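You operate a simulated robot arm through the tools that you are given. There is no shell and no other tool. Be economical: measure what you need, move in short steps, check, and stop when the job is done.

You are at the controls of a simulated two-armed robot. One attempt, no reset.

JOB
Swap the printer's empty core for the roll with the yellow band and feed a label.
Fine: printer off for the swap, core into the bin, lid shut, printer on; the label stays on the ledge. Leave the desk's other keys, switches, knob and plugs.

It is judged by the outcome, as a careful person would: the job done as asked, and still so three seconds after it is handed in. It fails if anything else is knocked over, pushed out of place, dropped, spilled or broken. A push-on lid holds only when it is set on centred and level and pressed home; a screw cap is set on level and turned clockwise until tight.

ROBOT AND FRAMES
Two 7-joint arms with two-finger parallel grippers on one trunk, on a base that drives. Base frame: it is fixed to the floor where the robot stands at the start and does not move with it; the origin is under the middle of the robot, x ahead of it, y to its left, z up. Units: cm, degrees, N and s.
The left shoulder is at the start at [7, 13.3, 115.1], the right one opposite. Places, roughly: button on the mouse [50, -80, 80]; green button of the short stabiliser [70, -40, 90]; grey button on the computer tower [60, -50, 20]; key marked clear on keyboard [60, -70, 80]; key marked enter on keyboard [60, -70, 80]; key marked job on keyboard [60, -40, 80]; key marked log on keyboard [60, -50, 80]; key marked mode on sensor box [110, -50, 180]; key marked on of display box [70, -70, 80]; key marked on under the screen [90, -50, 110]; key marked page on the cradle [80, -100, 80]; key marked print on keyboard [60, -50, 80]; key marked save on display box [80, -80, 80]; key marked step on keyboard [50, -50, 80]; knob on the display box [80, -70, 80]; lid of the label printer [60, -20, 90]. Payload 1.57 kg a hand.
The TCP of each hand is the grasp point between the finger pads, 3 cm short of the fingertips. In the tool frame z runs along the fingers and y along their closing line. Largest opening 8 cm; finger width 1.7, thickness 1.2; the body of the gripper, 4 by 8.2 cm, starts 8 cm behind the TCP.
Orientation is that of the tool frame in the base frame, as a unit quaternion [x, y, z, w]. With the fingers straight down and closing along the base's y, the tool's x points along the base's -x, its y along +y and its z along -z.

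CONTROLS
- The arms move only by the tool nudge_tool. It takes "left_steps", "right_steps" or both (then of equal length, played together; a hand with none holds still); each is a list of rows, each a list of 3 entries, a list of its own where there are three numbers: the shift along the tool's x, y, z in cm, then the turn, a rotation vector about the tool's x, y, z in degrees, then the finger opening in cm, from 0 to 8. In form: [[[tx, ty, tz], [wx, wy, wz], fingers], ...]. A call has 1 to 10 rows; each row is the pose to reach, as a shift and turn from the pose commanded when the call began, along the tool's axes at that moment. Rows are played at 5 a second. More than 5 cm and 8.6 degrees between two rows, or a gripper value outside its range, and nothing of the call is played. A pose out of reach is approached as far as the arm can. The call stops where the force on the tool passes 60 N (or 10 N more than at its start, if that is more) or the arm is blocked; 0.2 s more then pass. Each finger travels about 15.3 cm/s and halts on what it meets, pressing with about 35 N; the grip force reading is that of the motor and also rises with nothing between the fingers. The clock runs only during rows and for 0.2 s after the last one: add rows that repeat a pose to give the fingers time. It gives the time, the measured TCP pose, the force on the tool (base axes), the opening and the grip force at its end, in the units of the frame above (readings bear some noise), with the torque about the TCP (base axes, N m) and any sound that the robot's microphone picked up.
- Cameras (640 x 400 px; columns grow to the right, rows downward): "scene" is now at [13.66, -4.88, 138.38]; the picture's right is [-0.52, -0.85, 0.00], its down [-0.53, 0.32, -0.79] and it looks along [0.67, -0.41, -0.62] (base axes); focal length 248 px, centre (320, 200). "left" rides on the left gripper at [7.2, 0.7, -12.2] in its tool frame; the picture's right is [-0.09, 1.00, 0.00], its down [-0.84, -0.08, -0.54] and it looks along [-0.54, -0.05, 0.84] (tool axes); focal length 238 px, centre (320, 200). "right" rides on the right gripper at [7.2, -0.7, -12.2] in its tool frame; the picture's right is [0.09, 1.00, 0.00], its down [-0.84, 0.08, -0.54] and it looks along [-0.54, 0.05, 0.84] (tool axes); focal length 238 px, centre (320, 200). There is no depth. A picture from a camera that has moved, and an enlarged one, comes with that camera's place and axes in the base frame and with its lens. The place of the scene camera against the robot may be out by one fixed shift of up to 2.5 cm in any direction.
- snapshot(camera): a new picture of that camera. The clock stands still meanwhile.
- raise_lower(by): slides the trunk up (or, below 0, down) by that many cm; the arms and the scene camera ride with it, the base frame stays. It gives what a move gives, with no picture.
- drive_base(legs): drives the robot by 1 to 6 legs, each [ahead, left, turn to the left] in cm, cm and degrees, along the robot's own axes; the way and the turn of a leg run together, so that a leg with both is an arc; at most 150 cm and 180 degrees a leg. The arms and the cameras ride along, it lands a little off, and it stops where it bumps. It gives what a move gives.
- head_to(pan, tilt): turns the head with the scene camera to pan (to the left, within 86 degrees either way) and tilt (down, from -29 to 69), counted from straight ahead of the robot. It gives what a move gives.
- close_up(camera, box): a new picture of the part [left, top, right, bottom] of that camera's present view, enlarged. The clock stands still meanwhile.
- hand_in(): hands the job in; it is judged then, once.

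Work in short steps. Places have to be worked out from the pictures, the camera data and where the tool is seen: move nearer, look again, correct. Check each grasp and each placing, and mend what went wrong. You have 120 turns and 92 pictures in all, those below and enlarged ones among them. Open the grippers and draw the arms clear of the work before you hand the job in, unless the task says otherwise; then end with one line.

The tools are called after ">>>" as a command line: name --argument value ..., lists and objects as JSON in quotes. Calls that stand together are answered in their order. nudge_tool: Moves the arms, as the interface text tells. Its arguments: {"type":"object","properties":{"left_steps":{"type":"array"},"right_steps":{"type":"array"}},"required":[]} The other tools are called the same way: raise_lower (by) slides the trunk up or down; drive_base (legs) drives the base; head_to (pan, tilt) turns the head that bears the scene camera; snapshot (camera) takes a picture; close_up (camera, box) takes an enlarged picture of a part of a camera's view; hand_in () hands the job in.

At the start:

```text
t: 0.0
left_tool_pos: [38.3, -6.78, 117.75]
left_tcp_rot: [-0.001, 1.0, -0.001, 0.001]
left_contact_force: [-0.5, -0.5, 0.0]
left_ft_torque: [-0.02, -0.03, 0.01]
left_gripper_width: 8.02
left_grasp_force: 0.0
right_tool_pos: [30.93, -38.51, 118.86]
right_tcp_rot: [-0.001, 1.0, 0.0, 0.0]
right_contact_force: [-0.7, -0.3, -0.2]
right_ft_torque: [-0.01, 0.0, -0.02]
right_gripper_width: 7.99
right_grasp_force: 0.1
trunk travel left (down, up): [-72.5, 21.5]
robot x, y, heading: [-0.17, 0.08, 0.0]
head pan, tilt: [-31.6, 38.1]
```

scene: 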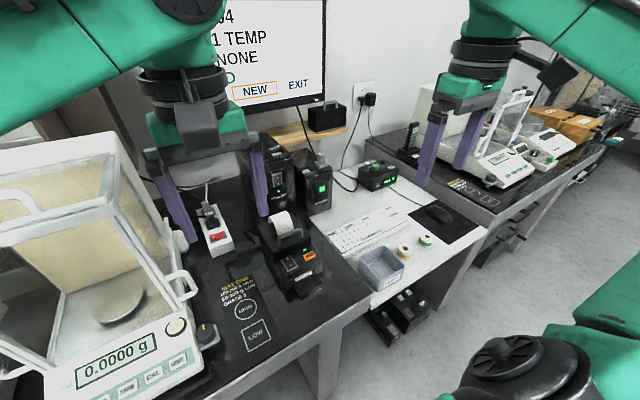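
right: 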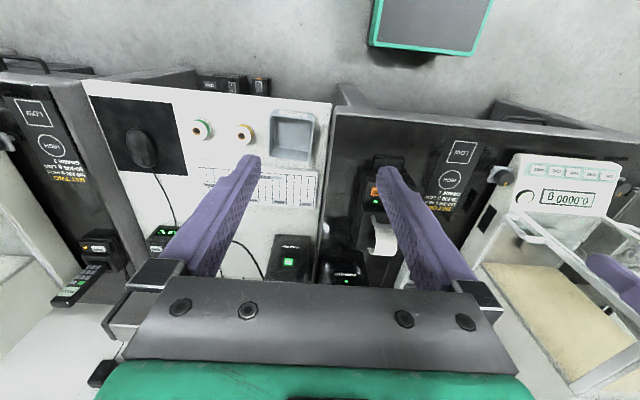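
left: 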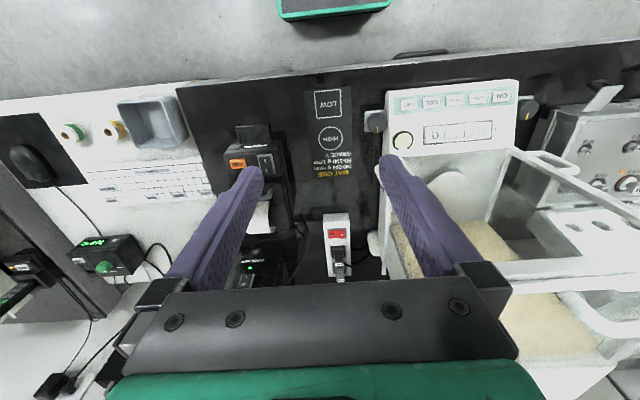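

The printer with a roll/core seems to sit near the middle of the scene view, with the two rolls and a grey bin beside the keyboard. I'll enlarge the views first.

>>> close_up --camera "scene" --box '[220, 130, 380, 310]'

>>> close_up --camera "scene" --box '[320, 180, 480, 310]'

>>> close_up --camera "left" --box '[180, 80, 380, 290]'

```text
2.22 times, centred on (300, 220) of scene
camera zoom: at [13.66, -4.88, 138.38], right [-0.52, -0.85, 0.0], down [-0.53, 0.32, -0.79], along [0.67, -0.41, -0.62], focal length 551 px, centre (364, 156)
```

zoom: 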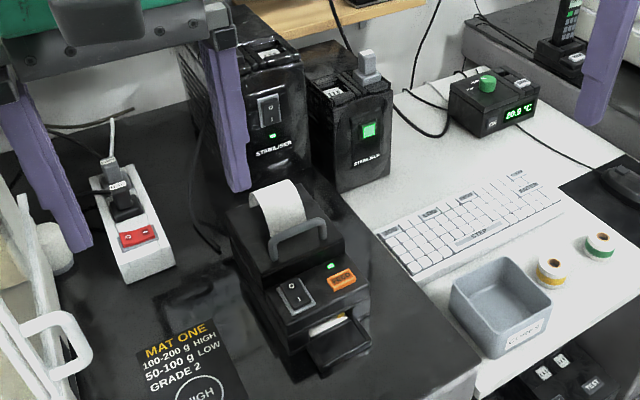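

```text
3.08 times, centred on (400, 245) of scene
camera zoom: at [13.66, -4.88, 138.38], right [-0.52, -0.85, 0.0], down [-0.53, 0.32, -0.79], along [0.67, -0.41, -0.62], focal length 763 px, centre (74, 62)
```

zoom: 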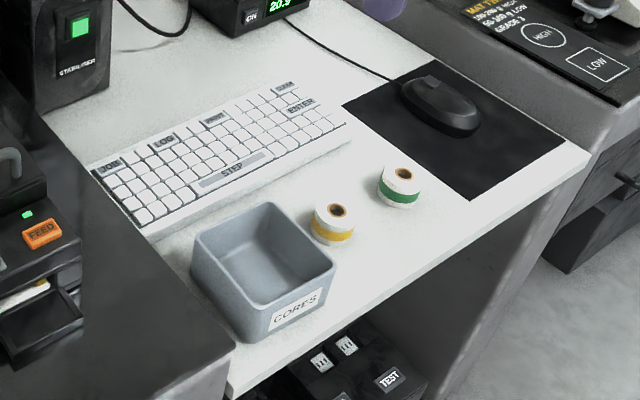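

```text
1.90 times, centred on (280, 185) of left
camera zoom: at [31.22, -6.16, 130.02], right [0.09, 1.0, 0.0], down [0.84, -0.08, 0.54], along [0.54, -0.05, -0.84], focal length 454 px, centre (396, 229)
```

zoom: 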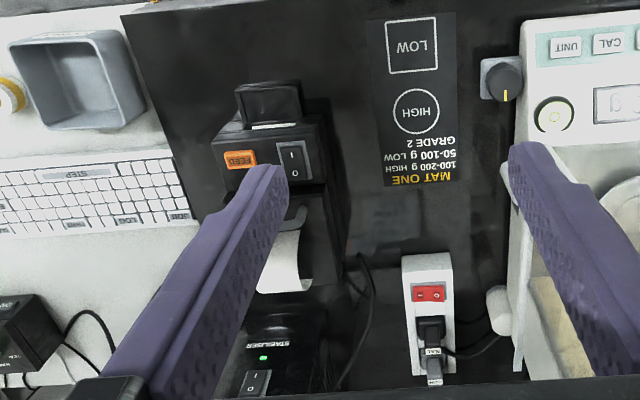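

The printer (rocker I/O, orange FEED, handled lid) is near x≈55, y≈-22; the yellow-banded roll is near [42,-52] and the CORES bin is beside it. The left arm is close to the balance, so I'll drive sideways to the right to put the printer and rolls between my arms, then look again.

>>> drive_base --legs '[[0, -28, 0]]'

>>> head_to --pan 5 --tilt 45

>>> snapshot --camera "scene"

>>> snapshot --camera "left"

>>> snapshot --camera "right"

```text
t: 2.0
left_tool_pos: [38.27, -35.14, 117.84]
left_tcp_rot: [0.002, 1.0, 0.0, 0.0]
left_contact_force: [0.0, 0.3, -0.9]
left_ft_torque: [-0.01, -0.02, -0.01]
left_gripper_width: 8.0
left_grasp_force: 0.0
right_tool_pos: [30.76, -66.79, 118.87]
right_tcp_rot: [0.003, 1.0, -0.001, 0.0]
right_contact_force: [-0.1, 0.4, -0.4]
right_ft_torque: [0.03, -0.01, 0.01]
right_gripper_width: 8.01
right_grasp_force: 0.0
trunk travel left (down, up): [-72.5, 21.5]
robot x, y, heading: [-0.21, -28.32, -0.1]
head pan, tilt: [-31.6, 38.1]
```

```text
t: 3.0
left_tool_pos: [38.22, -35.27, 117.85]
left_tcp_rot: [0.003, 1.0, 0.0, 0.0]
left_contact_force: [0.1, -0.1, -0.4]
left_ft_torque: [0.04, 0.01, 0.0]
left_gripper_width: 8.02
left_grasp_force: 0.1
right_tool_pos: [30.55, -66.84, 118.92]
right_tcp_rot: [0.002, 1.0, 0.0, 0.0]
right_contact_force: [0.0, 0.2, -0.4]
right_ft_torque: [0.01, -0.03, -0.01]
right_gripper_width: 8.01
right_grasp_force: 0.1
trunk travel left (down, up): [-72.5, 21.5]
robot x, y, heading: [-0.25, -28.19, -0.4]
head pan, tilt: [5.0, 45.0]
```

```text
85 pictures are left
camera scene: at [14.36, -27.96, 137.38], right [0.08, -1.0, 0.0], down [-0.7, -0.06, -0.71], along [0.7, 0.06, -0.71], focal length 248 px, centre (320, 200)
```

scene: 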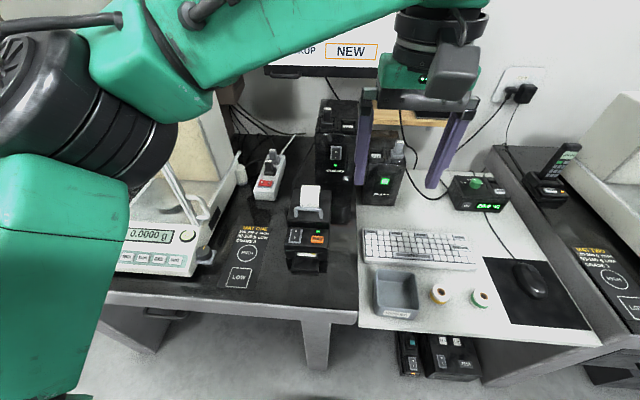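

```text
84 pictures are left
camera left: at [31.12, -34.56, 130.03], right [0.1, 1.0, 0.0], down [0.84, -0.08, 0.54], along [0.54, -0.05, -0.84], focal length 238 px, centre (320, 200)
```

left: 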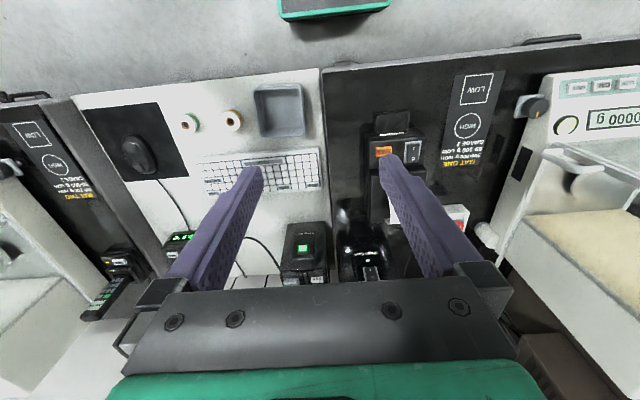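

```text
83 pictures are left
camera right: at [23.64, -67.57, 131.11], right [-0.09, 1.0, 0.0], down [0.84, 0.07, 0.54], along [0.54, 0.05, -0.84], focal length 238 px, centre (320, 200)
```

right: 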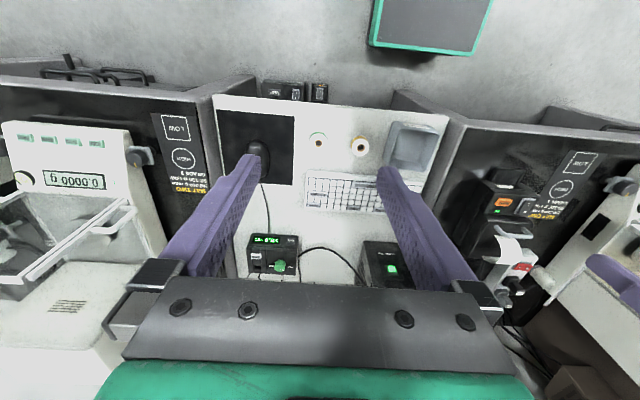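

Triangulating with the hand cameras: yellow roll top ≈ [43.1,-55.8,75], FEED ≈ [49.1,-23.8,86.7]. I lower the trunk 25 cm (hands stay above free space) and check.

>>> raise_lower --by -25

>>> snapshot --camera "scene"

>>> snapshot --camera "left"

```text
t: 5.6
left_tool_pos: [38.2, -35.27, 92.84]
left_tcp_rot: [0.003, 1.0, 0.0, 0.0]
left_contact_force: [-0.1, -0.3, 0.3]
left_ft_torque: [0.0, -0.01, -0.01]
left_gripper_width: 7.98
left_grasp_force: 0.2
right_tool_pos: [30.71, -66.92, 94.03]
right_tcp_rot: [0.001, 1.0, 0.0, 0.0]
right_contact_force: [0.3, -0.6, -0.8]
right_ft_torque: [-0.02, 0.0, 0.0]
right_gripper_width: 7.99
right_grasp_force: 0.0
trunk travel left (down, up): [-47.5, 46.5]
robot x, y, heading: [-0.03, -28.54, -0.2]
head pan, tilt: [5.0, 45.0]
```

```text
82 pictures are left
camera scene: at [14.34, -27.98, 112.38], right [0.08, -1.0, 0.0], down [-0.7, -0.06, -0.71], along [0.7, 0.06, -0.71], focal length 248 px, centre (320, 200)
```

scene: 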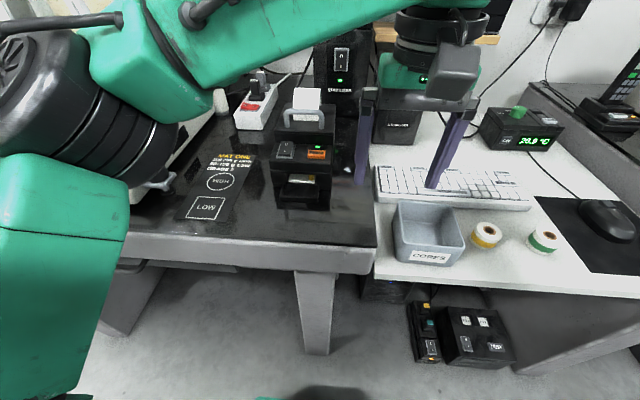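

```text
81 pictures are left
camera left: at [31.11, -34.58, 105.03], right [0.1, 1.0, 0.0], down [0.84, -0.08, 0.54], along [0.54, -0.05, -0.84], focal length 238 px, centre (320, 200)
```

left: 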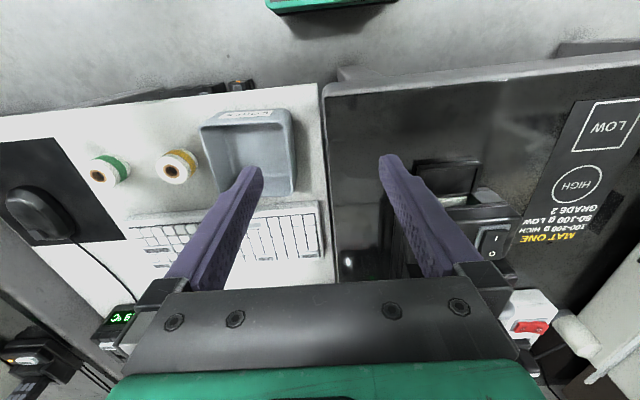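

>>> close_up --camera "scene" --box '[240, 70, 380, 220]'

```text
2.67 times, centred on (310, 145) of scene
camera zoom: at [14.34, -27.98, 112.38], right [0.08, -1.0, 0.0], down [-0.7, -0.06, -0.71], along [0.7, 0.06, -0.71], focal length 661 px, centre (347, 347)
```

zoom: 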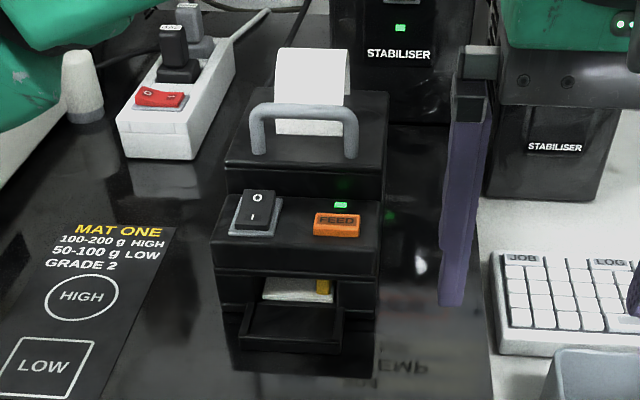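

The left forearm would come near the balance when working the printer, so I'll use the right arm for the work and park the left one: up and back, then a little left.

>>> nudge_tool --left_steps '[[[3, 0, -3], [0, 0, 0], 8], [[6, 1, -6], [0, 0, 0], 8], [[9, 4, -8], [0, 0, 0], 8], [[11, 8, -10], [0, 0, 0], 8], [[12, 12, -12], [0, 0, 0], 8], [[12, 15, -14], [0, 0, 0], 8]]'

>>> head_to --pan 20 --tilt 40

>>> snapshot --camera "scene"

```text
t: 7.0
left_tool_pos: [26.28, -20.27, 106.69]
left_tcp_rot: [0.003, 1.0, -0.003, 0.001]
left_contact_force: [0.6, 1.2, -0.3]
left_ft_torque: [0.01, -0.04, 0.04]
left_gripper_width: 7.98
left_grasp_force: 0.1
left hand out of reach, approached as far as the arm can: row 6
right_tool_pos: [30.65, -66.92, 93.96]
right_tcp_rot: [0.002, 1.0, 0.0, 0.0]
right_contact_force: [-0.2, 0.4, -0.3]
right_ft_torque: [0.01, -0.02, -0.03]
right_gripper_width: 8.02
right_grasp_force: 0.0
trunk travel left (down, up): [-47.5, 46.5]
robot x, y, heading: [-0.18, -28.04, -0.1]
head pan, tilt: [5.0, 45.0]
```

```text
t: 7.8
left_tool_pos: [26.41, -20.29, 106.7]
left_tcp_rot: [0.001, 1.0, -0.002, 0.0]
left_contact_force: [0.0, 0.4, 0.9]
left_ft_torque: [0.0, 0.0, 0.01]
left_gripper_width: 7.98
left_grasp_force: 0.1
right_tool_pos: [30.76, -67.02, 93.9]
right_tcp_rot: [0.002, 1.0, 0.0, 0.001]
right_contact_force: [1.3, -0.5, 0.5]
right_ft_torque: [-0.04, -0.03, -0.02]
right_gripper_width: 8.01
right_grasp_force: 0.1
trunk travel left (down, up): [-47.5, 46.5]
robot x, y, heading: [-0.02, -28.47, -0.5]
head pan, tilt: [20.0, 40.0]
```

```text
79 pictures are left
camera scene: at [14.25, -25.79, 113.1], right [0.34, -0.94, 0.0], down [-0.61, -0.22, -0.77], along [0.72, 0.26, -0.64], focal length 248 px, centre (320, 200)
```

scene: 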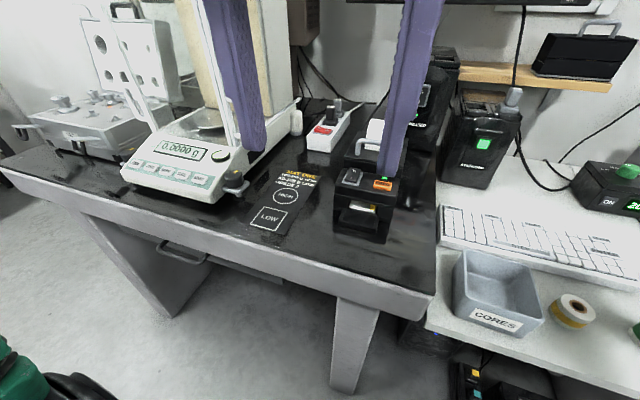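

The left elbow is clear. I'll shift the left hand a bit further left, and bring the right hand up and toward the printer for a view.

>>> nudge_tool --left_steps '[[[0, 3, 0], [0, 0, 0], 8], [[-1, 6, 0], [0, 0, 0], 8], [[-2, 9, 0], [0, 0, 0], 8], [[-2, 12, 0], [0, 0, 0], 8], [[-2, 12, 0], [0, 0, 0], 8], [[-2, 12, 0], [0, 0, 0], 8], [[-2, 12, 0], [0, 0, 0], 8], [[-2, 12, 0], [0, 0, 0], 8], [[-2, 12, 0], [0, 0, 0], 8], [[-2, 12, 0], [0, 0, 0], 8]]' --right_steps '[[[0, 4, -3], [0, 0, 0], 8], [[0, 8, -5], [0, 0, 0], 8], [[0, 12, -7], [0, 0, 0], 8], [[0, 16, -9], [0, 0, 0], 8], [[-2, 20, -10], [0, 0, 0], 8], [[-3, 24, -10], [0, 0, 0], 8], [[-5, 28, -10], [0, 0, 0], 8], [[-7, 32, -10], [0, 0, 0], 8], [[-8, 36, -10], [0, 0, 0], 8], [[-9, 38, -10], [0, 0, 0], 8]]'

>>> snapshot --camera "right"

>>> snapshot --camera "scene"

```text
t: 9.9
left_tool_pos: [30.58, -11.07, 102.88]
left_tcp_rot: [0.003, 1.0, 0.0, 0.0]
left_contact_force: [0.1, 0.1, 0.1]
left_ft_torque: [0.0, -0.02, -0.03]
left_gripper_width: 8.01
left_grasp_force: 0.0
left hand out of reach, approached as far as the arm can: row 1, 2, 3, 4, 5, 6, 7, 8, 9, 10
right_tool_pos: [35.14, -37.38, 99.87]
right_tcp_rot: [0.002, 1.0, 0.0, -0.001]
right_contact_force: [-0.8, 0.1, -0.1]
right_ft_torque: [0.02, -0.04, -0.01]
right_gripper_width: 8.0
right_grasp_force: 0.1
right hand out of reach, approached as far as the arm can: row 7, 8, 9, 10
trunk travel left (down, up): [-47.5, 46.5]
robot x, y, heading: [-0.32, -28.21, -0.6]
head pan, tilt: [20.0, 40.0]
```

```text
78 pictures are left
camera right: at [28.14, -38.03, 112.05], right [-0.09, 1.0, 0.0], down [0.84, 0.07, 0.54], along [0.54, 0.05, -0.84], focal length 238 px, centre (320, 200)
```

right: 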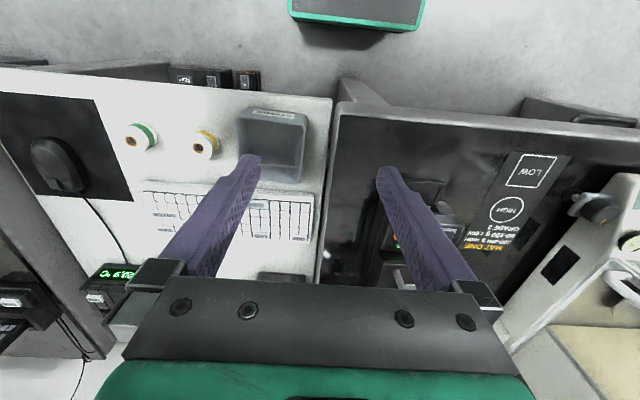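

```text
77 pictures are left
camera scene: at [14.26, -25.78, 113.1], right [0.34, -0.94, 0.0], down [-0.61, -0.22, -0.77], along [0.72, 0.26, -0.64], focal length 248 px, centre (320, 200)
```

scene: 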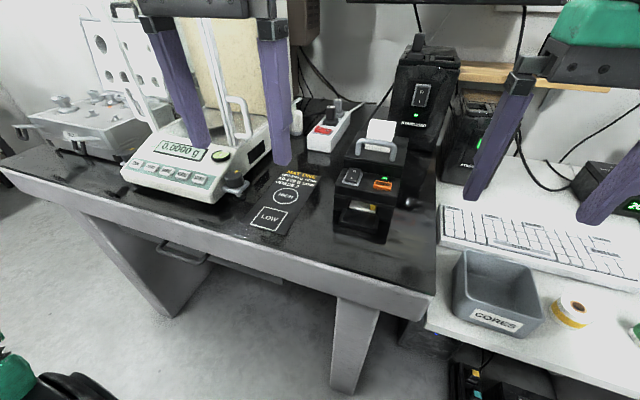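

The right hand is at the limit of its reach here, so I need the base closer. I'll look down at the clearance between the robot and the desk edge first.

>>> head_to --pan 0 --tilt 69

>>> snapshot --camera "scene"

>>> head_to --pan 70 --tilt 30

>>> snapshot --camera "scene"

```text
t: 10.9
left_tool_pos: [30.58, -10.81, 102.84]
left_tcp_rot: [0.002, 1.0, 0.0, 0.0]
left_contact_force: [0.1, 0.5, 0.2]
left_ft_torque: [-0.04, -0.02, 0.0]
left_gripper_width: 8.0
left_grasp_force: 0.0
right_tool_pos: [35.18, -37.27, 99.9]
right_tcp_rot: [0.002, 1.0, 0.0, 0.0]
right_contact_force: [0.3, 0.2, -0.5]
right_ft_torque: [0.0, 0.0, 0.03]
right_gripper_width: 7.99
right_grasp_force: 0.0
trunk travel left (down, up): [-47.5, 46.5]
robot x, y, heading: [0.07, -28.27, -0.2]
head pan, tilt: [0.0, 68.8]
```

```text
76 pictures are left
camera scene: at [11.85, -28.67, 109.49], right [0.0, -1.0, 0.0], down [-0.93, 0.0, -0.36], along [0.36, 0.0, -0.93], focal length 248 px, centre (320, 200)
```

scene: 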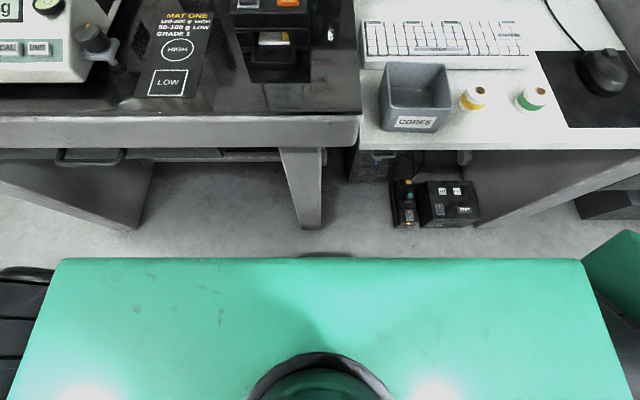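

```text
t: 12.3
left_tool_pos: [30.61, -10.9, 102.93]
left_tcp_rot: [0.003, 1.0, 0.001, 0.0]
left_contact_force: [0.0, -0.8, -0.2]
left_ft_torque: [0.0, -0.03, 0.02]
left_gripper_width: 8.02
left_grasp_force: 0.1
right_tool_pos: [35.11, -37.3, 99.99]
right_tcp_rot: [0.002, 1.0, 0.0, 0.0]
right_contact_force: [0.6, -0.3, -0.2]
right_ft_torque: [0.0, 0.0, -0.04]
right_gripper_width: 8.0
right_grasp_force: 0.0
trunk travel left (down, up): [-47.5, 46.5]
robot x, y, heading: [0.08, -28.42, -0.5]
head pan, tilt: [70.0, 30.0]
```

```text
75 pictures are left
camera scene: at [9.39, -20.16, 114.63], right [0.94, -0.35, 0.0], down [-0.17, -0.47, -0.87], along [0.3, 0.81, -0.5], focal length 248 px, centre (320, 200)
```

scene: 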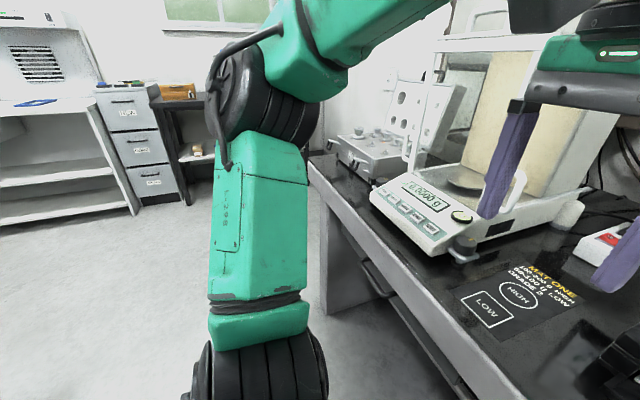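

Torso front ≈ x 14, desk edge ≈ x 37–40 and the left elbow has room from the balance (front ≥ x 45). I drive 12 cm ahead and 5 left.

>>> drive_base --legs '[[6, 2, 0], [6, 3, 0]]'

>>> nudge_tool --right_steps '[[[0, 3, 0], [0, 0, 0], 8], [[0, 6, 0], [0, 0, 0], 8], [[0, 8, 0], [0, 0, 0], 8], [[0, 8, 0], [0, 0, 0], 8]]'

>>> snapshot --camera "right"

```text
t: 13.9
left_tool_pos: [42.75, -5.91, 102.93]
left_tcp_rot: [0.001, 1.0, -0.001, -0.001]
left_contact_force: [0.5, -0.3, 0.1]
left_ft_torque: [-0.02, 0.02, 0.01]
left_gripper_width: 7.97
left_grasp_force: 0.1
right_tool_pos: [47.37, -32.35, 99.85]
right_tcp_rot: [0.002, 1.0, 0.001, -0.001]
right_contact_force: [0.1, 0.2, 0.7]
right_ft_torque: [0.01, 0.02, 0.01]
right_gripper_width: 7.97
right_grasp_force: 0.1
trunk travel left (down, up): [-47.5, 46.5]
robot x, y, heading: [11.85, -23.44, -0.3]
head pan, tilt: [70.0, 30.0]
```

```text
t: 14.9
left_tool_pos: [42.65, -5.83, 102.97]
left_tcp_rot: [0.001, 1.0, -0.001, 0.0]
left_contact_force: [0.3, 0.0, -0.1]
left_ft_torque: [-0.01, -0.03, -0.01]
left_gripper_width: 8.03
left_grasp_force: 0.1
right_tool_pos: [45.47, -30.49, 98.47]
right_tcp_rot: [0.002, 1.0, 0.0, 0.0]
right_contact_force: [1.6, 0.3, 0.6]
right_ft_torque: [-0.01, 0.02, 0.01]
right_gripper_width: 8.02
right_grasp_force: 0.1
right hand out of reach, approached as far as the arm can: row 1, 2, 3, 4
trunk travel left (down, up): [-47.5, 46.5]
robot x, y, heading: [12.39, -23.4, -0.4]
head pan, tilt: [70.0, 30.0]
```

```text
74 pictures are left
camera right: at [38.25, -31.2, 110.61], right [-0.09, 1.0, 0.0], down [0.84, 0.07, 0.54], along [0.54, 0.05, -0.84], focal length 238 px, centre (320, 200)
```

right: 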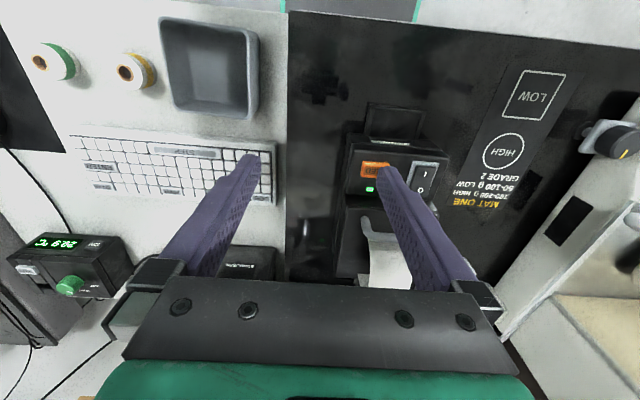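

The reach limit seems to depend on the hand's height relative to the shoulder. I raise the trunk 8 cm (hand moves lower relative to the shoulder) and test again.

>>> raise_lower --by 10

>>> nudge_tool --right_steps '[[[0, 0, 3], [0, 0, 0], 8], [[0, 0, 6], [0, 0, 0], 8], [[0, 2, 8], [0, 0, 0], 8], [[0, 5, 8], [0, 0, 0], 8], [[0, 6, 8], [0, 0, 0], 8]]'

```text
t: 16.2
left_tool_pos: [42.72, -5.85, 112.95]
left_tcp_rot: [0.002, 1.0, 0.0, 0.0]
left_contact_force: [-0.2, 0.0, 0.3]
left_ft_torque: [-0.03, 0.02, -0.03]
left_gripper_width: 7.99
left_grasp_force: 0.0
right_tool_pos: [45.26, -30.58, 108.41]
right_tcp_rot: [0.002, 1.0, -0.001, 0.0]
right_contact_force: [-0.3, 0.6, 0.2]
right_ft_torque: [0.02, 0.01, 0.02]
right_gripper_width: 7.99
right_grasp_force: 0.1
trunk travel left (down, up): [-57.5, 36.5]
robot x, y, heading: [11.82, -23.41, -0.2]
head pan, tilt: [70.0, 30.0]
```

```text
t: 17.4
left_tool_pos: [42.52, -5.9, 112.97]
left_tcp_rot: [0.003, 1.0, 0.0, 0.002]
left_contact_force: [0.1, 0.5, 0.2]
left_ft_torque: [-0.03, -0.01, 0.01]
left_gripper_width: 8.01
left_grasp_force: 0.0
right_tool_pos: [45.43, -27.45, 100.5]
right_tcp_rot: [0.003, 1.0, 0.002, 0.0]
right_contact_force: [0.3, -0.2, -0.2]
right_ft_torque: [0.02, -0.01, 0.01]
right_gripper_width: 8.01
right_grasp_force: 0.1
right hand out of reach, approached as far as the arm can: row 4, 5
trunk travel left (down, up): [-57.5, 36.5]
robot x, y, heading: [12.16, -23.33, -0.2]
head pan, tilt: [70.0, 30.0]
```

Limits look like a too-close condition rather than too-far; I try further ahead in x and then left.

>>> nudge_tool --right_steps '[[[-2, 0, -2], [0, 0, 0], 8], [[-4, 1, -3], [0, 0, 0], 8], [[-4, 2.5, -3], [0, 0, 0], 8], [[-4, 4, -3], [0, 0, 0], 8], [[-4, 4, -3], [0, 0, 0], 8]]'

>>> snapshot --camera "right"

>>> head_to --pan 0 --tilt 40

>>> snapshot --camera "scene"

```text
t: 18.6
left_tool_pos: [42.64, -5.95, 112.96]
left_tcp_rot: [0.002, 1.0, 0.0, 0.0]
left_contact_force: [0.3, 0.3, 0.4]
left_ft_torque: [0.03, 0.02, 0.01]
left_gripper_width: 7.97
left_grasp_force: 0.0
right_tool_pos: [46.85, -28.22, 101.71]
right_tcp_rot: [0.004, 1.0, 0.003, 0.001]
right_contact_force: [0.1, -0.2, -0.3]
right_ft_torque: [-0.03, 0.0, 0.0]
right_gripper_width: 8.01
right_grasp_force: 0.1
right hand out of reach, approached as far as the arm can: row 1, 2, 3, 4, 5
trunk travel left (down, up): [-57.5, 36.5]
robot x, y, heading: [12.3, -22.96, -0.1]
head pan, tilt: [70.0, 30.0]
```

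```text
73 pictures are left
camera right: at [39.79, -29.02, 113.91], right [-0.08, 1.0, 0.01], down [0.84, 0.07, 0.54], along [0.54, 0.05, -0.84], focal length 238 px, centre (320, 200)
```

right: 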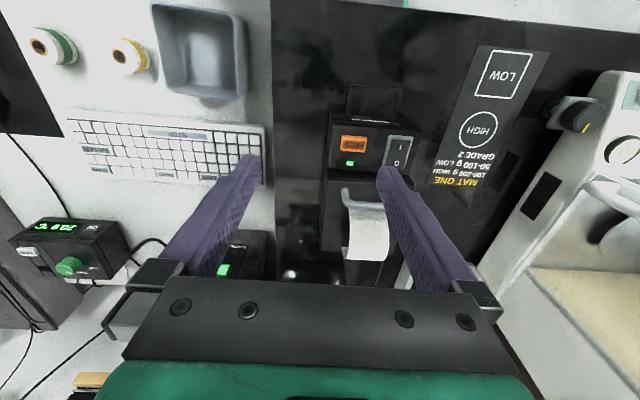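

```text
t: 20.0
left_tool_pos: [42.72, -5.87, 112.97]
left_tcp_rot: [0.002, 1.0, 0.0, 0.0]
left_contact_force: [0.3, -0.1, -0.1]
left_ft_torque: [0.01, -0.01, 0.04]
left_gripper_width: 7.98
left_grasp_force: 0.2
right_tool_pos: [46.9, -28.24, 101.86]
right_tcp_rot: [0.004, 1.0, 0.002, 0.001]
right_contact_force: [-0.7, 0.0, 0.4]
right_ft_torque: [0.0, 0.03, 0.05]
right_gripper_width: 8.03
right_grasp_force: 0.0
trunk travel left (down, up): [-57.5, 36.5]
robot x, y, heading: [12.03, -23.15, 0.0]
head pan, tilt: [0.0, 40.0]
```

```text
72 pictures are left
camera scene: at [26.82, -23.7, 123.1], right [0.0, -1.0, 0.0], down [-0.64, 0.0, -0.77], along [0.77, 0.0, -0.64], focal length 248 px, centre (320, 200)
```

scene: 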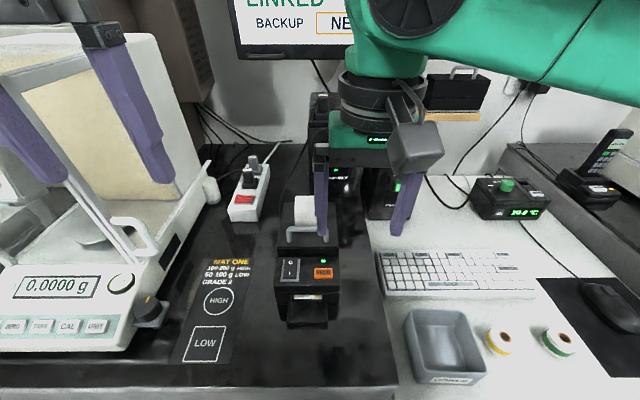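

The printer's FEED re-measures at ≈[49,-24,87], and the handle top ≈[50.5,-23,95.5]. The right arm crosses its body poorly, so I drive the base 9 cm further left (the left hand stays high above the balance's low front).

>>> drive_base --legs '[[0, 9, 0]]'

>>> nudge_tool --right_steps '[[[0, -3, -2], [0, 0, 0], 8], [[0, -4, -3], [0, 0, 0], 8]]'

>>> snapshot --camera "right"

>>> head_to --pan 40 --tilt 35

>>> snapshot --camera "scene"

```text
t: 21.1
left_tool_pos: [42.67, 3.12, 112.92]
left_tcp_rot: [0.002, 1.0, -0.001, 0.001]
left_contact_force: [0.5, -0.3, 0.3]
left_ft_torque: [0.01, 0.05, -0.01]
left_gripper_width: 8.0
left_grasp_force: 0.1
right_tool_pos: [47.02, -19.33, 101.81]
right_tcp_rot: [0.004, 1.0, 0.003, 0.001]
right_contact_force: [0.2, 0.0, -0.5]
right_ft_torque: [0.0, 0.01, 0.02]
right_gripper_width: 7.99
right_grasp_force: 0.0
trunk travel left (down, up): [-57.5, 36.5]
robot x, y, heading: [11.96, -14.06, -0.3]
head pan, tilt: [0.0, 40.0]
```

```text
t: 21.7
left_tool_pos: [42.61, 3.33, 112.86]
left_tcp_rot: [0.002, 1.0, -0.002, 0.0]
left_contact_force: [0.5, -0.4, -0.4]
left_ft_torque: [0.02, 0.01, -0.01]
left_gripper_width: 7.99
left_grasp_force: 0.0
right_tool_pos: [47.01, -23.25, 104.82]
right_tcp_rot: [0.003, 1.0, 0.002, 0.001]
right_contact_force: [0.7, -0.3, 0.7]
right_ft_torque: [0.01, 0.02, 0.01]
right_gripper_width: 8.01
right_grasp_force: 0.0
trunk travel left (down, up): [-57.5, 36.5]
robot x, y, heading: [12.28, -13.89, -0.3]
head pan, tilt: [0.0, 40.0]
```

```text
71 pictures are left
camera right: at [39.79, -24.02, 117.01], right [-0.09, 1.0, 0.0], down [0.84, 0.07, 0.54], along [0.54, 0.05, -0.84], focal length 238 px, centre (320, 200)
```

right: 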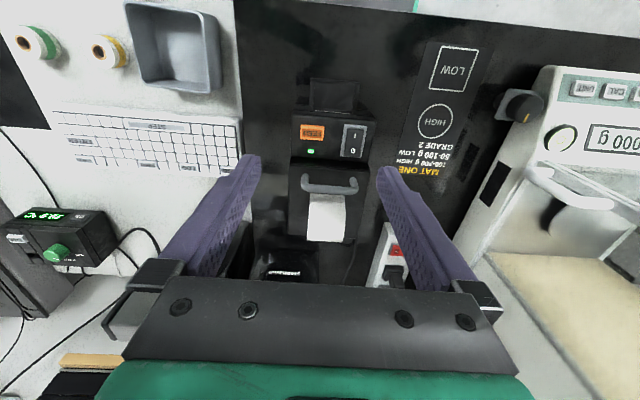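

```text
t: 22.8
left_tool_pos: [42.61, 3.16, 113.06]
left_tcp_rot: [0.002, 1.0, -0.001, 0.0]
left_contact_force: [0.1, -0.5, -0.5]
left_ft_torque: [0.02, -0.03, -0.02]
left_gripper_width: 7.98
left_grasp_force: 0.0
right_tool_pos: [46.99, -23.36, 104.87]
right_tcp_rot: [0.004, 1.0, 0.002, 0.001]
right_contact_force: [0.3, 0.3, -0.4]
right_ft_torque: [-0.01, 0.0, 0.01]
right_gripper_width: 8.01
right_grasp_force: 0.1
trunk travel left (down, up): [-57.5, 36.5]
robot x, y, heading: [12.41, -14.02, 0.2]
head pan, tilt: [40.0, 35.0]
```

```text
70 pictures are left
camera scene: at [25.13, -9.01, 123.86], right [0.64, -0.77, 0.0], down [-0.44, -0.37, -0.82], along [0.63, 0.52, -0.57], focal length 248 px, centre (320, 200)
```

scene: 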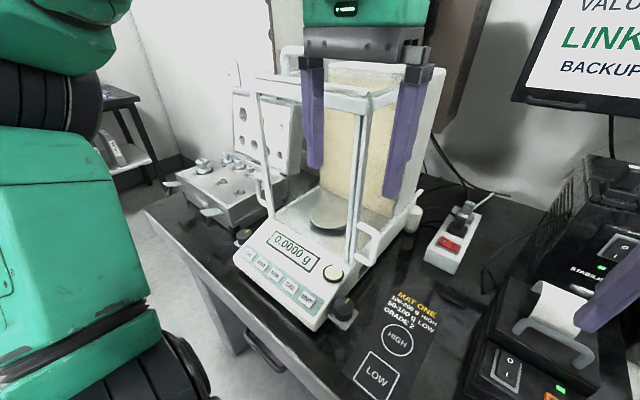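

The left hand hangs clear in front of the balance. Enlarging the printer in the right hand's view.

>>> close_up --camera "right" --box '[260, 60, 400, 260]'

>>> close_up --camera "scene" --box '[440, 220, 640, 400]'

```text
2.00 times, centred on (330, 160) of right
camera zoom: at [39.8, -24.07, 116.99], right [-0.08, 1.0, 0.01], down [0.84, 0.07, 0.54], along [0.54, 0.05, -0.84], focal length 477 px, centre (300, 280)
```

zoom: 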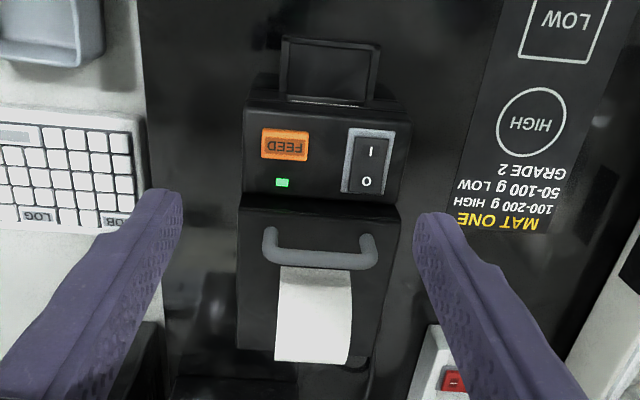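

```text
2.22 times, centred on (540, 310) of scene
camera zoom: at [25.13, -9.01, 123.86], right [0.64, -0.77, 0.0], down [-0.44, -0.37, -0.82], along [0.63, 0.52, -0.57], focal length 551 px, centre (-169, -44)
```

zoom: 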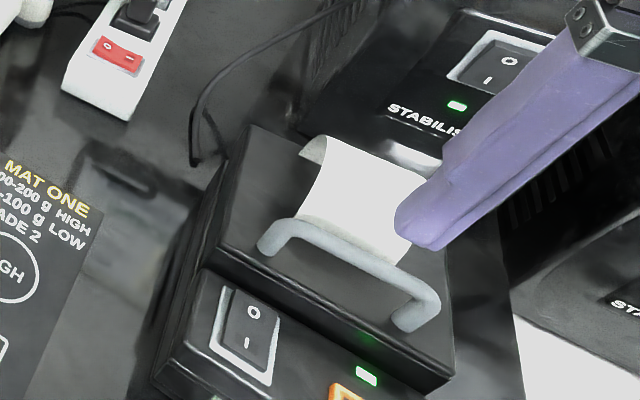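

I estimate: rocker O end ≈[50.9,-18.5,87.5], handle at x≈53.5, y −24.6…−18.6, z≈92. I'll use the open hand's left finger alone to press O; first move above it.

>>> nudge_tool --right_steps '[[[-2, 0.2, 2], [0, 0, 0], 8], [[-3.6, 0.2, 5], [0, 0, 0], 8], [[-3.6, 0.2, 9], [0, 0, 0], 8], [[-3.6, 0.2, 10], [0, 0, 0], 8]]'

>>> close_up --camera "right" --box '[220, 60, 420, 260]'

```text
t: 23.8
left_tool_pos: [42.67, 3.14, 112.82]
left_tcp_rot: [0.002, 1.0, 0.001, 0.0]
left_contact_force: [0.3, -0.4, 0.2]
left_ft_torque: [0.0, 0.0, -0.01]
left_gripper_width: 8.0
left_grasp_force: 0.0
right_tool_pos: [50.49, -22.95, 94.73]
right_tcp_rot: [0.003, 1.0, 0.002, 0.001]
right_contact_force: [0.3, -0.5, -0.3]
right_ft_torque: [-0.03, 0.01, 0.0]
right_gripper_width: 8.01
right_grasp_force: 0.1
trunk travel left (down, up): [-57.5, 36.5]
robot x, y, heading: [11.88, -14.35, -0.3]
head pan, tilt: [40.0, 35.0]
```

```text
2.00 times, centred on (320, 160) of right
camera zoom: at [43.34, -23.72, 106.93], right [-0.09, 1.0, 0.01], down [0.84, 0.07, 0.54], along [0.54, 0.05, -0.84], focal length 477 px, centre (320, 280)
```

zoom: 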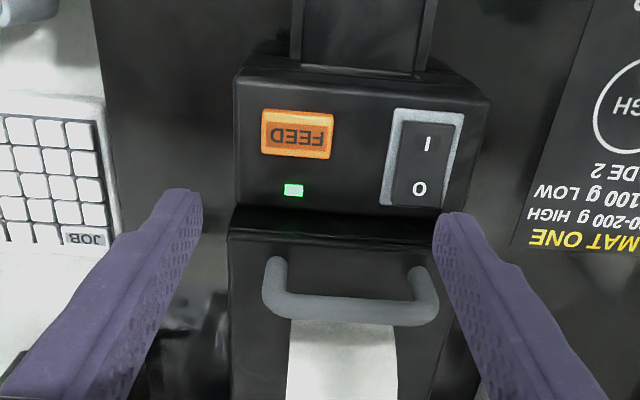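

The view is excellent: O end at ≈[50.8,-18.55,87.5] and the finger is almost above it. I lower in small steps onto O.

>>> nudge_tool --right_steps '[[[-0.3, -0.15, 1.5], [0, 0, 0], 8], [[-0.3, -0.15, 3], [0, 0, 0], 8], [[-0.3, -0.15, 3.5], [0, 0, 0], 8], [[-0.3, -0.15, 4], [0, 0, 0], 8], [[-0.3, -0.15, 4.4], [0, 0, 0], 8], [[-0.3, -0.15, 4.8], [0, 0, 0], 8]]'

>>> close_up --camera "right" --box '[220, 60, 420, 260]'

```text
t: 25.2
left_tool_pos: [42.65, 3.24, 112.92]
left_tcp_rot: [0.002, 1.0, -0.001, 0.001]
left_contact_force: [1.1, 0.0, 0.4]
left_ft_torque: [-0.03, -0.04, 0.02]
left_gripper_width: 7.99
left_grasp_force: 0.1
right_tool_pos: [50.98, -23.12, 90.16]
right_tcp_rot: [0.003, 1.0, 0.005, 0.004]
right_contact_force: [2.0, -1.8, 12.6]
right_ft_torque: [0.51, 0.06, 0.07]
right_gripper_width: 7.95
right_grasp_force: 0.1
trunk travel left (down, up): [-57.5, 36.5]
robot x, y, heading: [11.95, -14.54, -0.2]
head pan, tilt: [40.0, 35.0]
```

```text
2.00 times, centred on (320, 160) of right
camera zoom: at [43.74, -23.88, 102.24], right [-0.09, 1.0, 0.01], down [0.83, 0.07, 0.55], along [0.55, 0.05, -0.84], focal length 477 px, centre (320, 280)
```

zoom: 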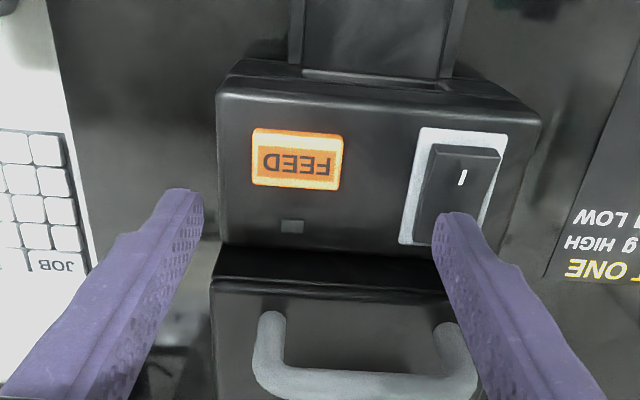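

The LED is off and the rocker is on O. The handle stands upright at x≈53.4, bar z≈92.7. I raise the hand and start turning the tool 90° so the fingers close along x.

>>> nudge_tool --right_steps '[[[0, 0, -4], [0, 0, 0], 8], [[0, 0, -8], [0, 0, 0], 8], [[0, 0, -10], [0, 0, 8], 8], [[0, 0, -10], [0, 0, 16], 8], [[0, 0, -10], [0, 0, 24], 8], [[0, 0, -10], [0, 0, 32], 8], [[0, 0, -10], [0, 0, 40], 8], [[0, 0, -10], [0, 0, 48], 8], [[0, 0, -10], [0, 0, 52], 8]]'

```text
t: 27.2
left_tool_pos: [42.56, 3.13, 113.03]
left_tcp_rot: [0.002, 1.0, 0.0, 0.0]
left_contact_force: [0.0, -1.0, 0.0]
left_ft_torque: [0.0, 0.01, 0.01]
left_gripper_width: 8.01
left_grasp_force: 0.1
right_tool_pos: [50.82, -23.17, 99.83]
right_tcp_rot: [0.443, 0.897, 0.003, -0.001]
right_contact_force: [-0.3, -1.0, 0.9]
right_ft_torque: [0.0, 0.0, 0.04]
right_gripper_width: 8.02
right_grasp_force: 0.0
trunk travel left (down, up): [-57.5, 36.5]
robot x, y, heading: [12.08, -14.5, -0.5]
head pan, tilt: [40.0, 35.0]
```

>>> nudge_tool --right_steps '[[[-0.1, 0.7, 0], [0, 0, 8], 8], [[-0.2, 1.5, 0], [0, 0, 16], 8], [[-0.3, 2.2, 0], [0, 0, 24], 8], [[-0.46, 2.9, 0], [0, 0, 32], 8], [[-0.46, 2.9, 0], [0, 0, 38.3], 8], [[-0.46, 2.9, 0], [0, 0, 38.3], 8]]'

>>> snapshot --camera "right"

>>> head_to --pan 0 --tilt 45

>>> snapshot --camera "scene"

```text
t: 28.6
left_tool_pos: [42.82, 3.12, 112.88]
left_tcp_rot: [0.002, 1.0, 0.0, 0.0]
left_contact_force: [0.7, -0.7, -0.3]
left_ft_torque: [0.01, -0.03, 0.0]
left_gripper_width: 7.98
left_grasp_force: 0.0
right_tool_pos: [53.37, -21.85, 99.99]
right_tcp_rot: [0.712, 0.702, 0.003, -0.001]
right_contact_force: [0.7, 0.3, -0.5]
right_ft_torque: [0.04, 0.02, -0.04]
right_gripper_width: 8.01
right_grasp_force: 0.0
trunk travel left (down, up): [-57.5, 36.5]
robot x, y, heading: [11.71, -14.17, -0.1]
head pan, tilt: [40.0, 35.0]
```

```text
65 pictures are left
camera right: at [52.89, -14.73, 112.21], right [1.0, 0.08, 0.0], down [0.06, -0.84, 0.54], along [0.04, -0.54, -0.84], focal length 238 px, centre (320, 200)
```

right: 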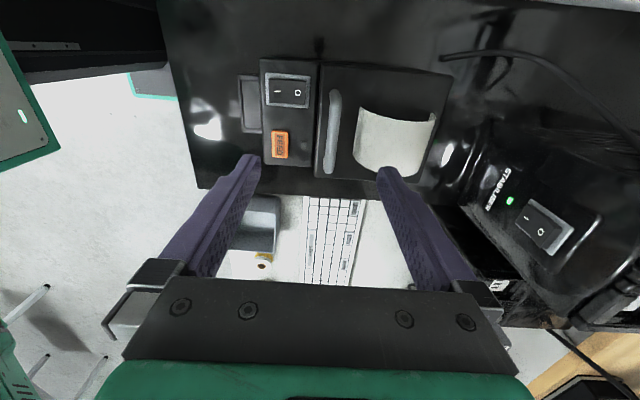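

```text
t: 29.7
left_tool_pos: [42.69, 3.17, 112.97]
left_tcp_rot: [0.002, 1.0, -0.001, 0.0]
left_contact_force: [-0.3, -0.4, 0.4]
left_ft_torque: [0.01, 0.01, 0.01]
left_gripper_width: 7.99
left_grasp_force: 0.0
right_tool_pos: [53.36, -21.8, 100.04]
right_tcp_rot: [0.712, 0.702, 0.003, -0.002]
right_contact_force: [0.1, 0.0, 0.7]
right_ft_torque: [0.01, 0.02, 0.01]
right_gripper_width: 7.98
right_grasp_force: 0.0
trunk travel left (down, up): [-57.5, 36.5]
robot x, y, heading: [11.94, -14.15, -0.1]
head pan, tilt: [0.0, 45.0]
```

```text
64 pictures are left
camera scene: at [26.49, -14.67, 122.38], right [0.0, -1.0, 0.0], down [-0.71, 0.0, -0.71], along [0.71, 0.0, -0.71], focal length 248 px, centre (320, 200)
```

scene: 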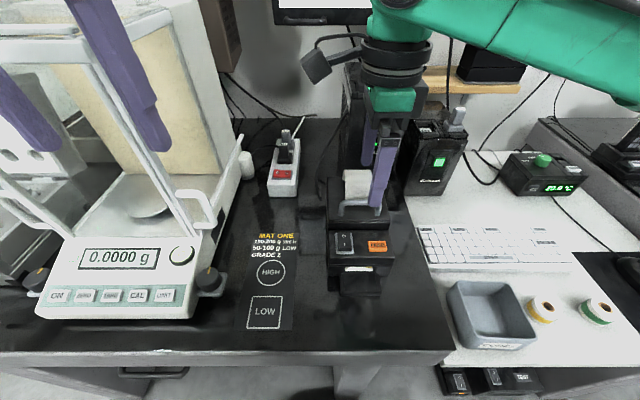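

>>> close_up --camera "right" --box '[240, 40, 460, 200]'

>>> close_up --camera "scene" --box '[300, 140, 440, 300]'

```text
2.50 times, centred on (350, 120) of right
camera zoom: at [52.88, -14.73, 112.2], right [1.0, 0.08, 0.0], down [0.07, -0.84, 0.54], along [0.05, -0.54, -0.84], focal length 596 px, centre (245, 400)
```

zoom: 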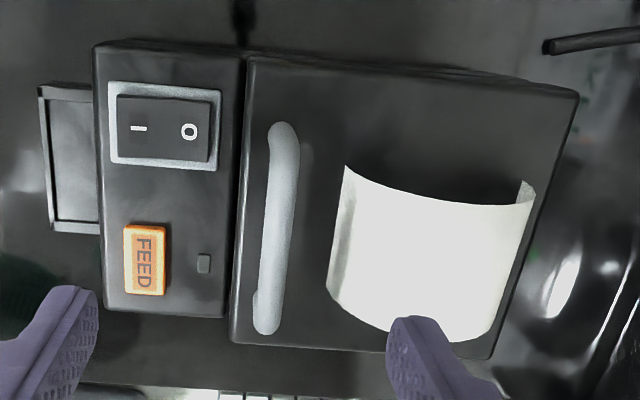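

```text
2.50 times, centred on (370, 220) of scene
camera zoom: at [26.49, -14.67, 122.38], right [0.0, -1.0, 0.0], down [-0.71, 0.0, -0.71], along [0.71, 0.0, -0.71], focal length 620 px, centre (195, 150)
```

zoom: 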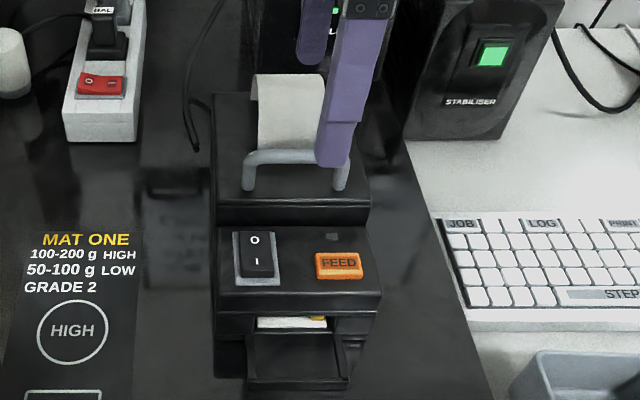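

The bar reads x≈54.6, z≈91.5 and the white piece on the lid is an arch starting near x≈57. I narrow the fingers to 2.4 cm and descend over the bar.

>>> nudge_tool --right_steps '[[[0.1, 0.8, 0], [0, 0, 0], 2.4], [[0.1, 1.25, 0], [0, 0, 0], 2.4], [[0.1, 1.25, 2.5], [0, 0, 0], 2.4], [[0.1, 1.25, 4], [0, 0, 0], 2.4], [[0.1, 1.25, 4.5], [0, 0, 0], 2.4]]'

>>> close_up --camera "right" --box '[220, 60, 420, 220]'

```text
t: 30.9
left_tool_pos: [42.69, 3.09, 113.0]
left_tcp_rot: [0.003, 1.0, 0.0, 0.0]
left_contact_force: [0.4, -0.4, -0.7]
left_ft_torque: [0.03, 0.02, 0.0]
left_gripper_width: 8.01
left_grasp_force: 0.0
right_tool_pos: [54.75, -21.71, 95.45]
right_tcp_rot: [0.711, 0.703, 0.003, -0.001]
right_contact_force: [0.2, -0.2, 0.4]
right_ft_torque: [0.01, -0.01, 0.01]
right_gripper_width: 2.39
right_grasp_force: 0.0
right hand out of reach, approached as far as the arm can: row 1, 2
trunk travel left (down, up): [-57.5, 36.5]
robot x, y, heading: [12.04, -14.04, -0.2]
head pan, tilt: [0.0, 45.0]
```

```text
2.50 times, centred on (320, 140) of right
camera zoom: at [54.3, -14.61, 107.68], right [1.0, 0.08, 0.0], down [0.07, -0.84, 0.54], along [0.04, -0.54, -0.84], focal length 596 px, centre (320, 350)
```

zoom: 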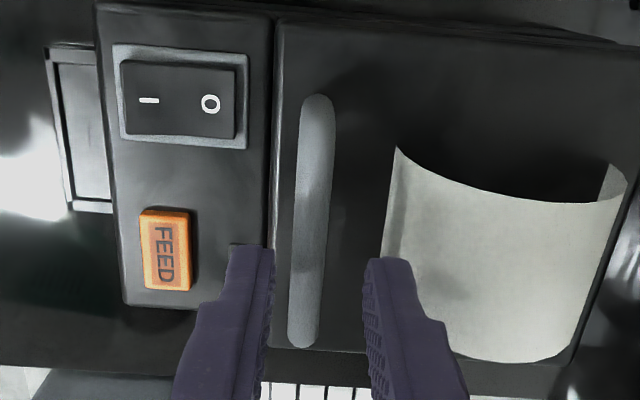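

>>> nudge_tool --right_steps '[[[0, -0.2, 1], [0, 0, 0], 2.4], [[0, -0.2, 1.8], [0, 0, 0], 2.4], [[0, -0.2, 2.3], [0, 0, 0], 2.4], [[0, -0.2, 2.3], [0, 0, 0], 0.4], [[0, -0.2, 2.3], [0, 0, 0], 0.4]]'

>>> close_up --camera "right" --box '[220, 60, 420, 220]'

```text
t: 32.1
left_tool_pos: [42.69, 3.15, 113.0]
left_tcp_rot: [0.002, 1.0, 0.0, -0.001]
left_contact_force: [-0.5, -0.6, -0.3]
left_ft_torque: [0.05, -0.01, 0.0]
left_gripper_width: 7.98
left_grasp_force: 0.0
right_tool_pos: [54.47, -21.75, 93.08]
right_tcp_rot: [0.712, 0.703, 0.002, -0.001]
right_contact_force: [-2.0, 1.1, -1.0]
right_ft_torque: [0.22, 0.05, 0.21]
right_gripper_width: 0.94
right_grasp_force: 27.6
trunk travel left (down, up): [-57.5, 36.5]
robot x, y, heading: [11.72, -14.23, -0.5]
head pan, tilt: [0.0, 45.0]
```

```text
2.50 times, centred on (320, 140) of right
camera zoom: at [54.0, -14.67, 105.35], right [1.0, 0.08, 0.0], down [0.07, -0.84, 0.54], along [0.05, -0.54, -0.84], focal length 596 px, centre (320, 350)
```

zoom: 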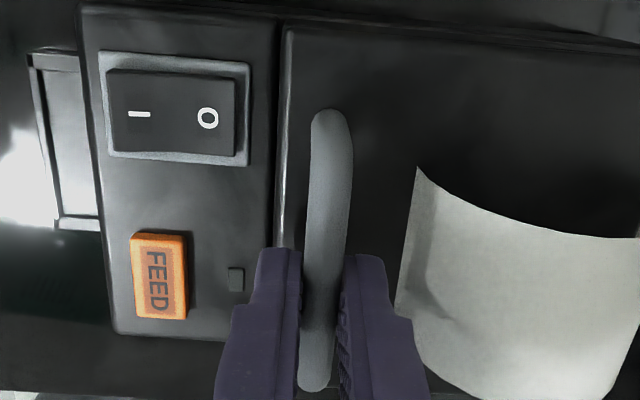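

The bar is gripped (0.94 cm). I lift slowly by 1.5 cm and look for how the lid opens.

>>> nudge_tool --right_steps '[[[0, 0, -0.4], [0, 0, 0], 0.4], [[0, 0, -0.8], [0, 0, 0], 0.4], [[0, 0, -1.2], [0, 0, 0], 0.4], [[0, 0, -1.5], [0, 0, 0], 0.4]]'

>>> close_up --camera "scene" --box '[300, 140, 440, 300]'

```text
t: 33.1
left_tool_pos: [43.6, 3.07, 112.65]
left_tcp_rot: [0.002, 1.0, 0.001, -0.005]
left_contact_force: [0.2, 0.2, -0.2]
left_ft_torque: [-0.02, 0.01, -0.01]
left_gripper_width: 7.98
left_grasp_force: 0.1
right_tool_pos: [55.28, -21.68, 94.41]
right_tcp_rot: [0.712, 0.702, 0.0, -0.004]
right_contact_force: [25.1, 0.7, -19.8]
right_ft_torque: [-0.12, -0.33, 0.22]
right_gripper_width: 0.94
right_grasp_force: 28.0
trunk travel left (down, up): [-57.5, 36.5]
robot x, y, heading: [12.5, -14.13, -0.3]
head pan, tilt: [0.0, 45.0]
```

```text
2.50 times, centred on (370, 220) of scene
camera zoom: at [27.45, -14.68, 122.24], right [0.0, -1.0, 0.0], down [-0.71, 0.0, -0.7], along [0.7, 0.0, -0.71], focal length 620 px, centre (195, 150)
```

zoom: 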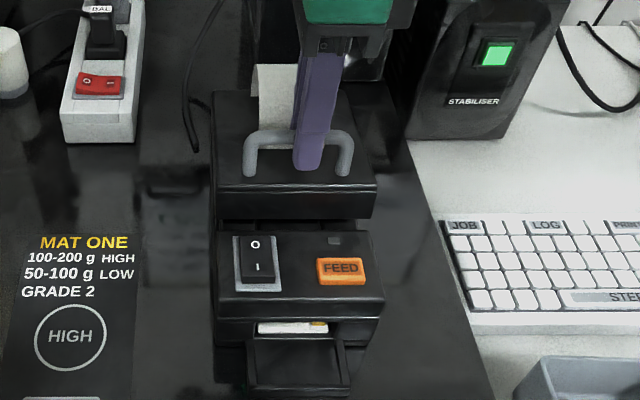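

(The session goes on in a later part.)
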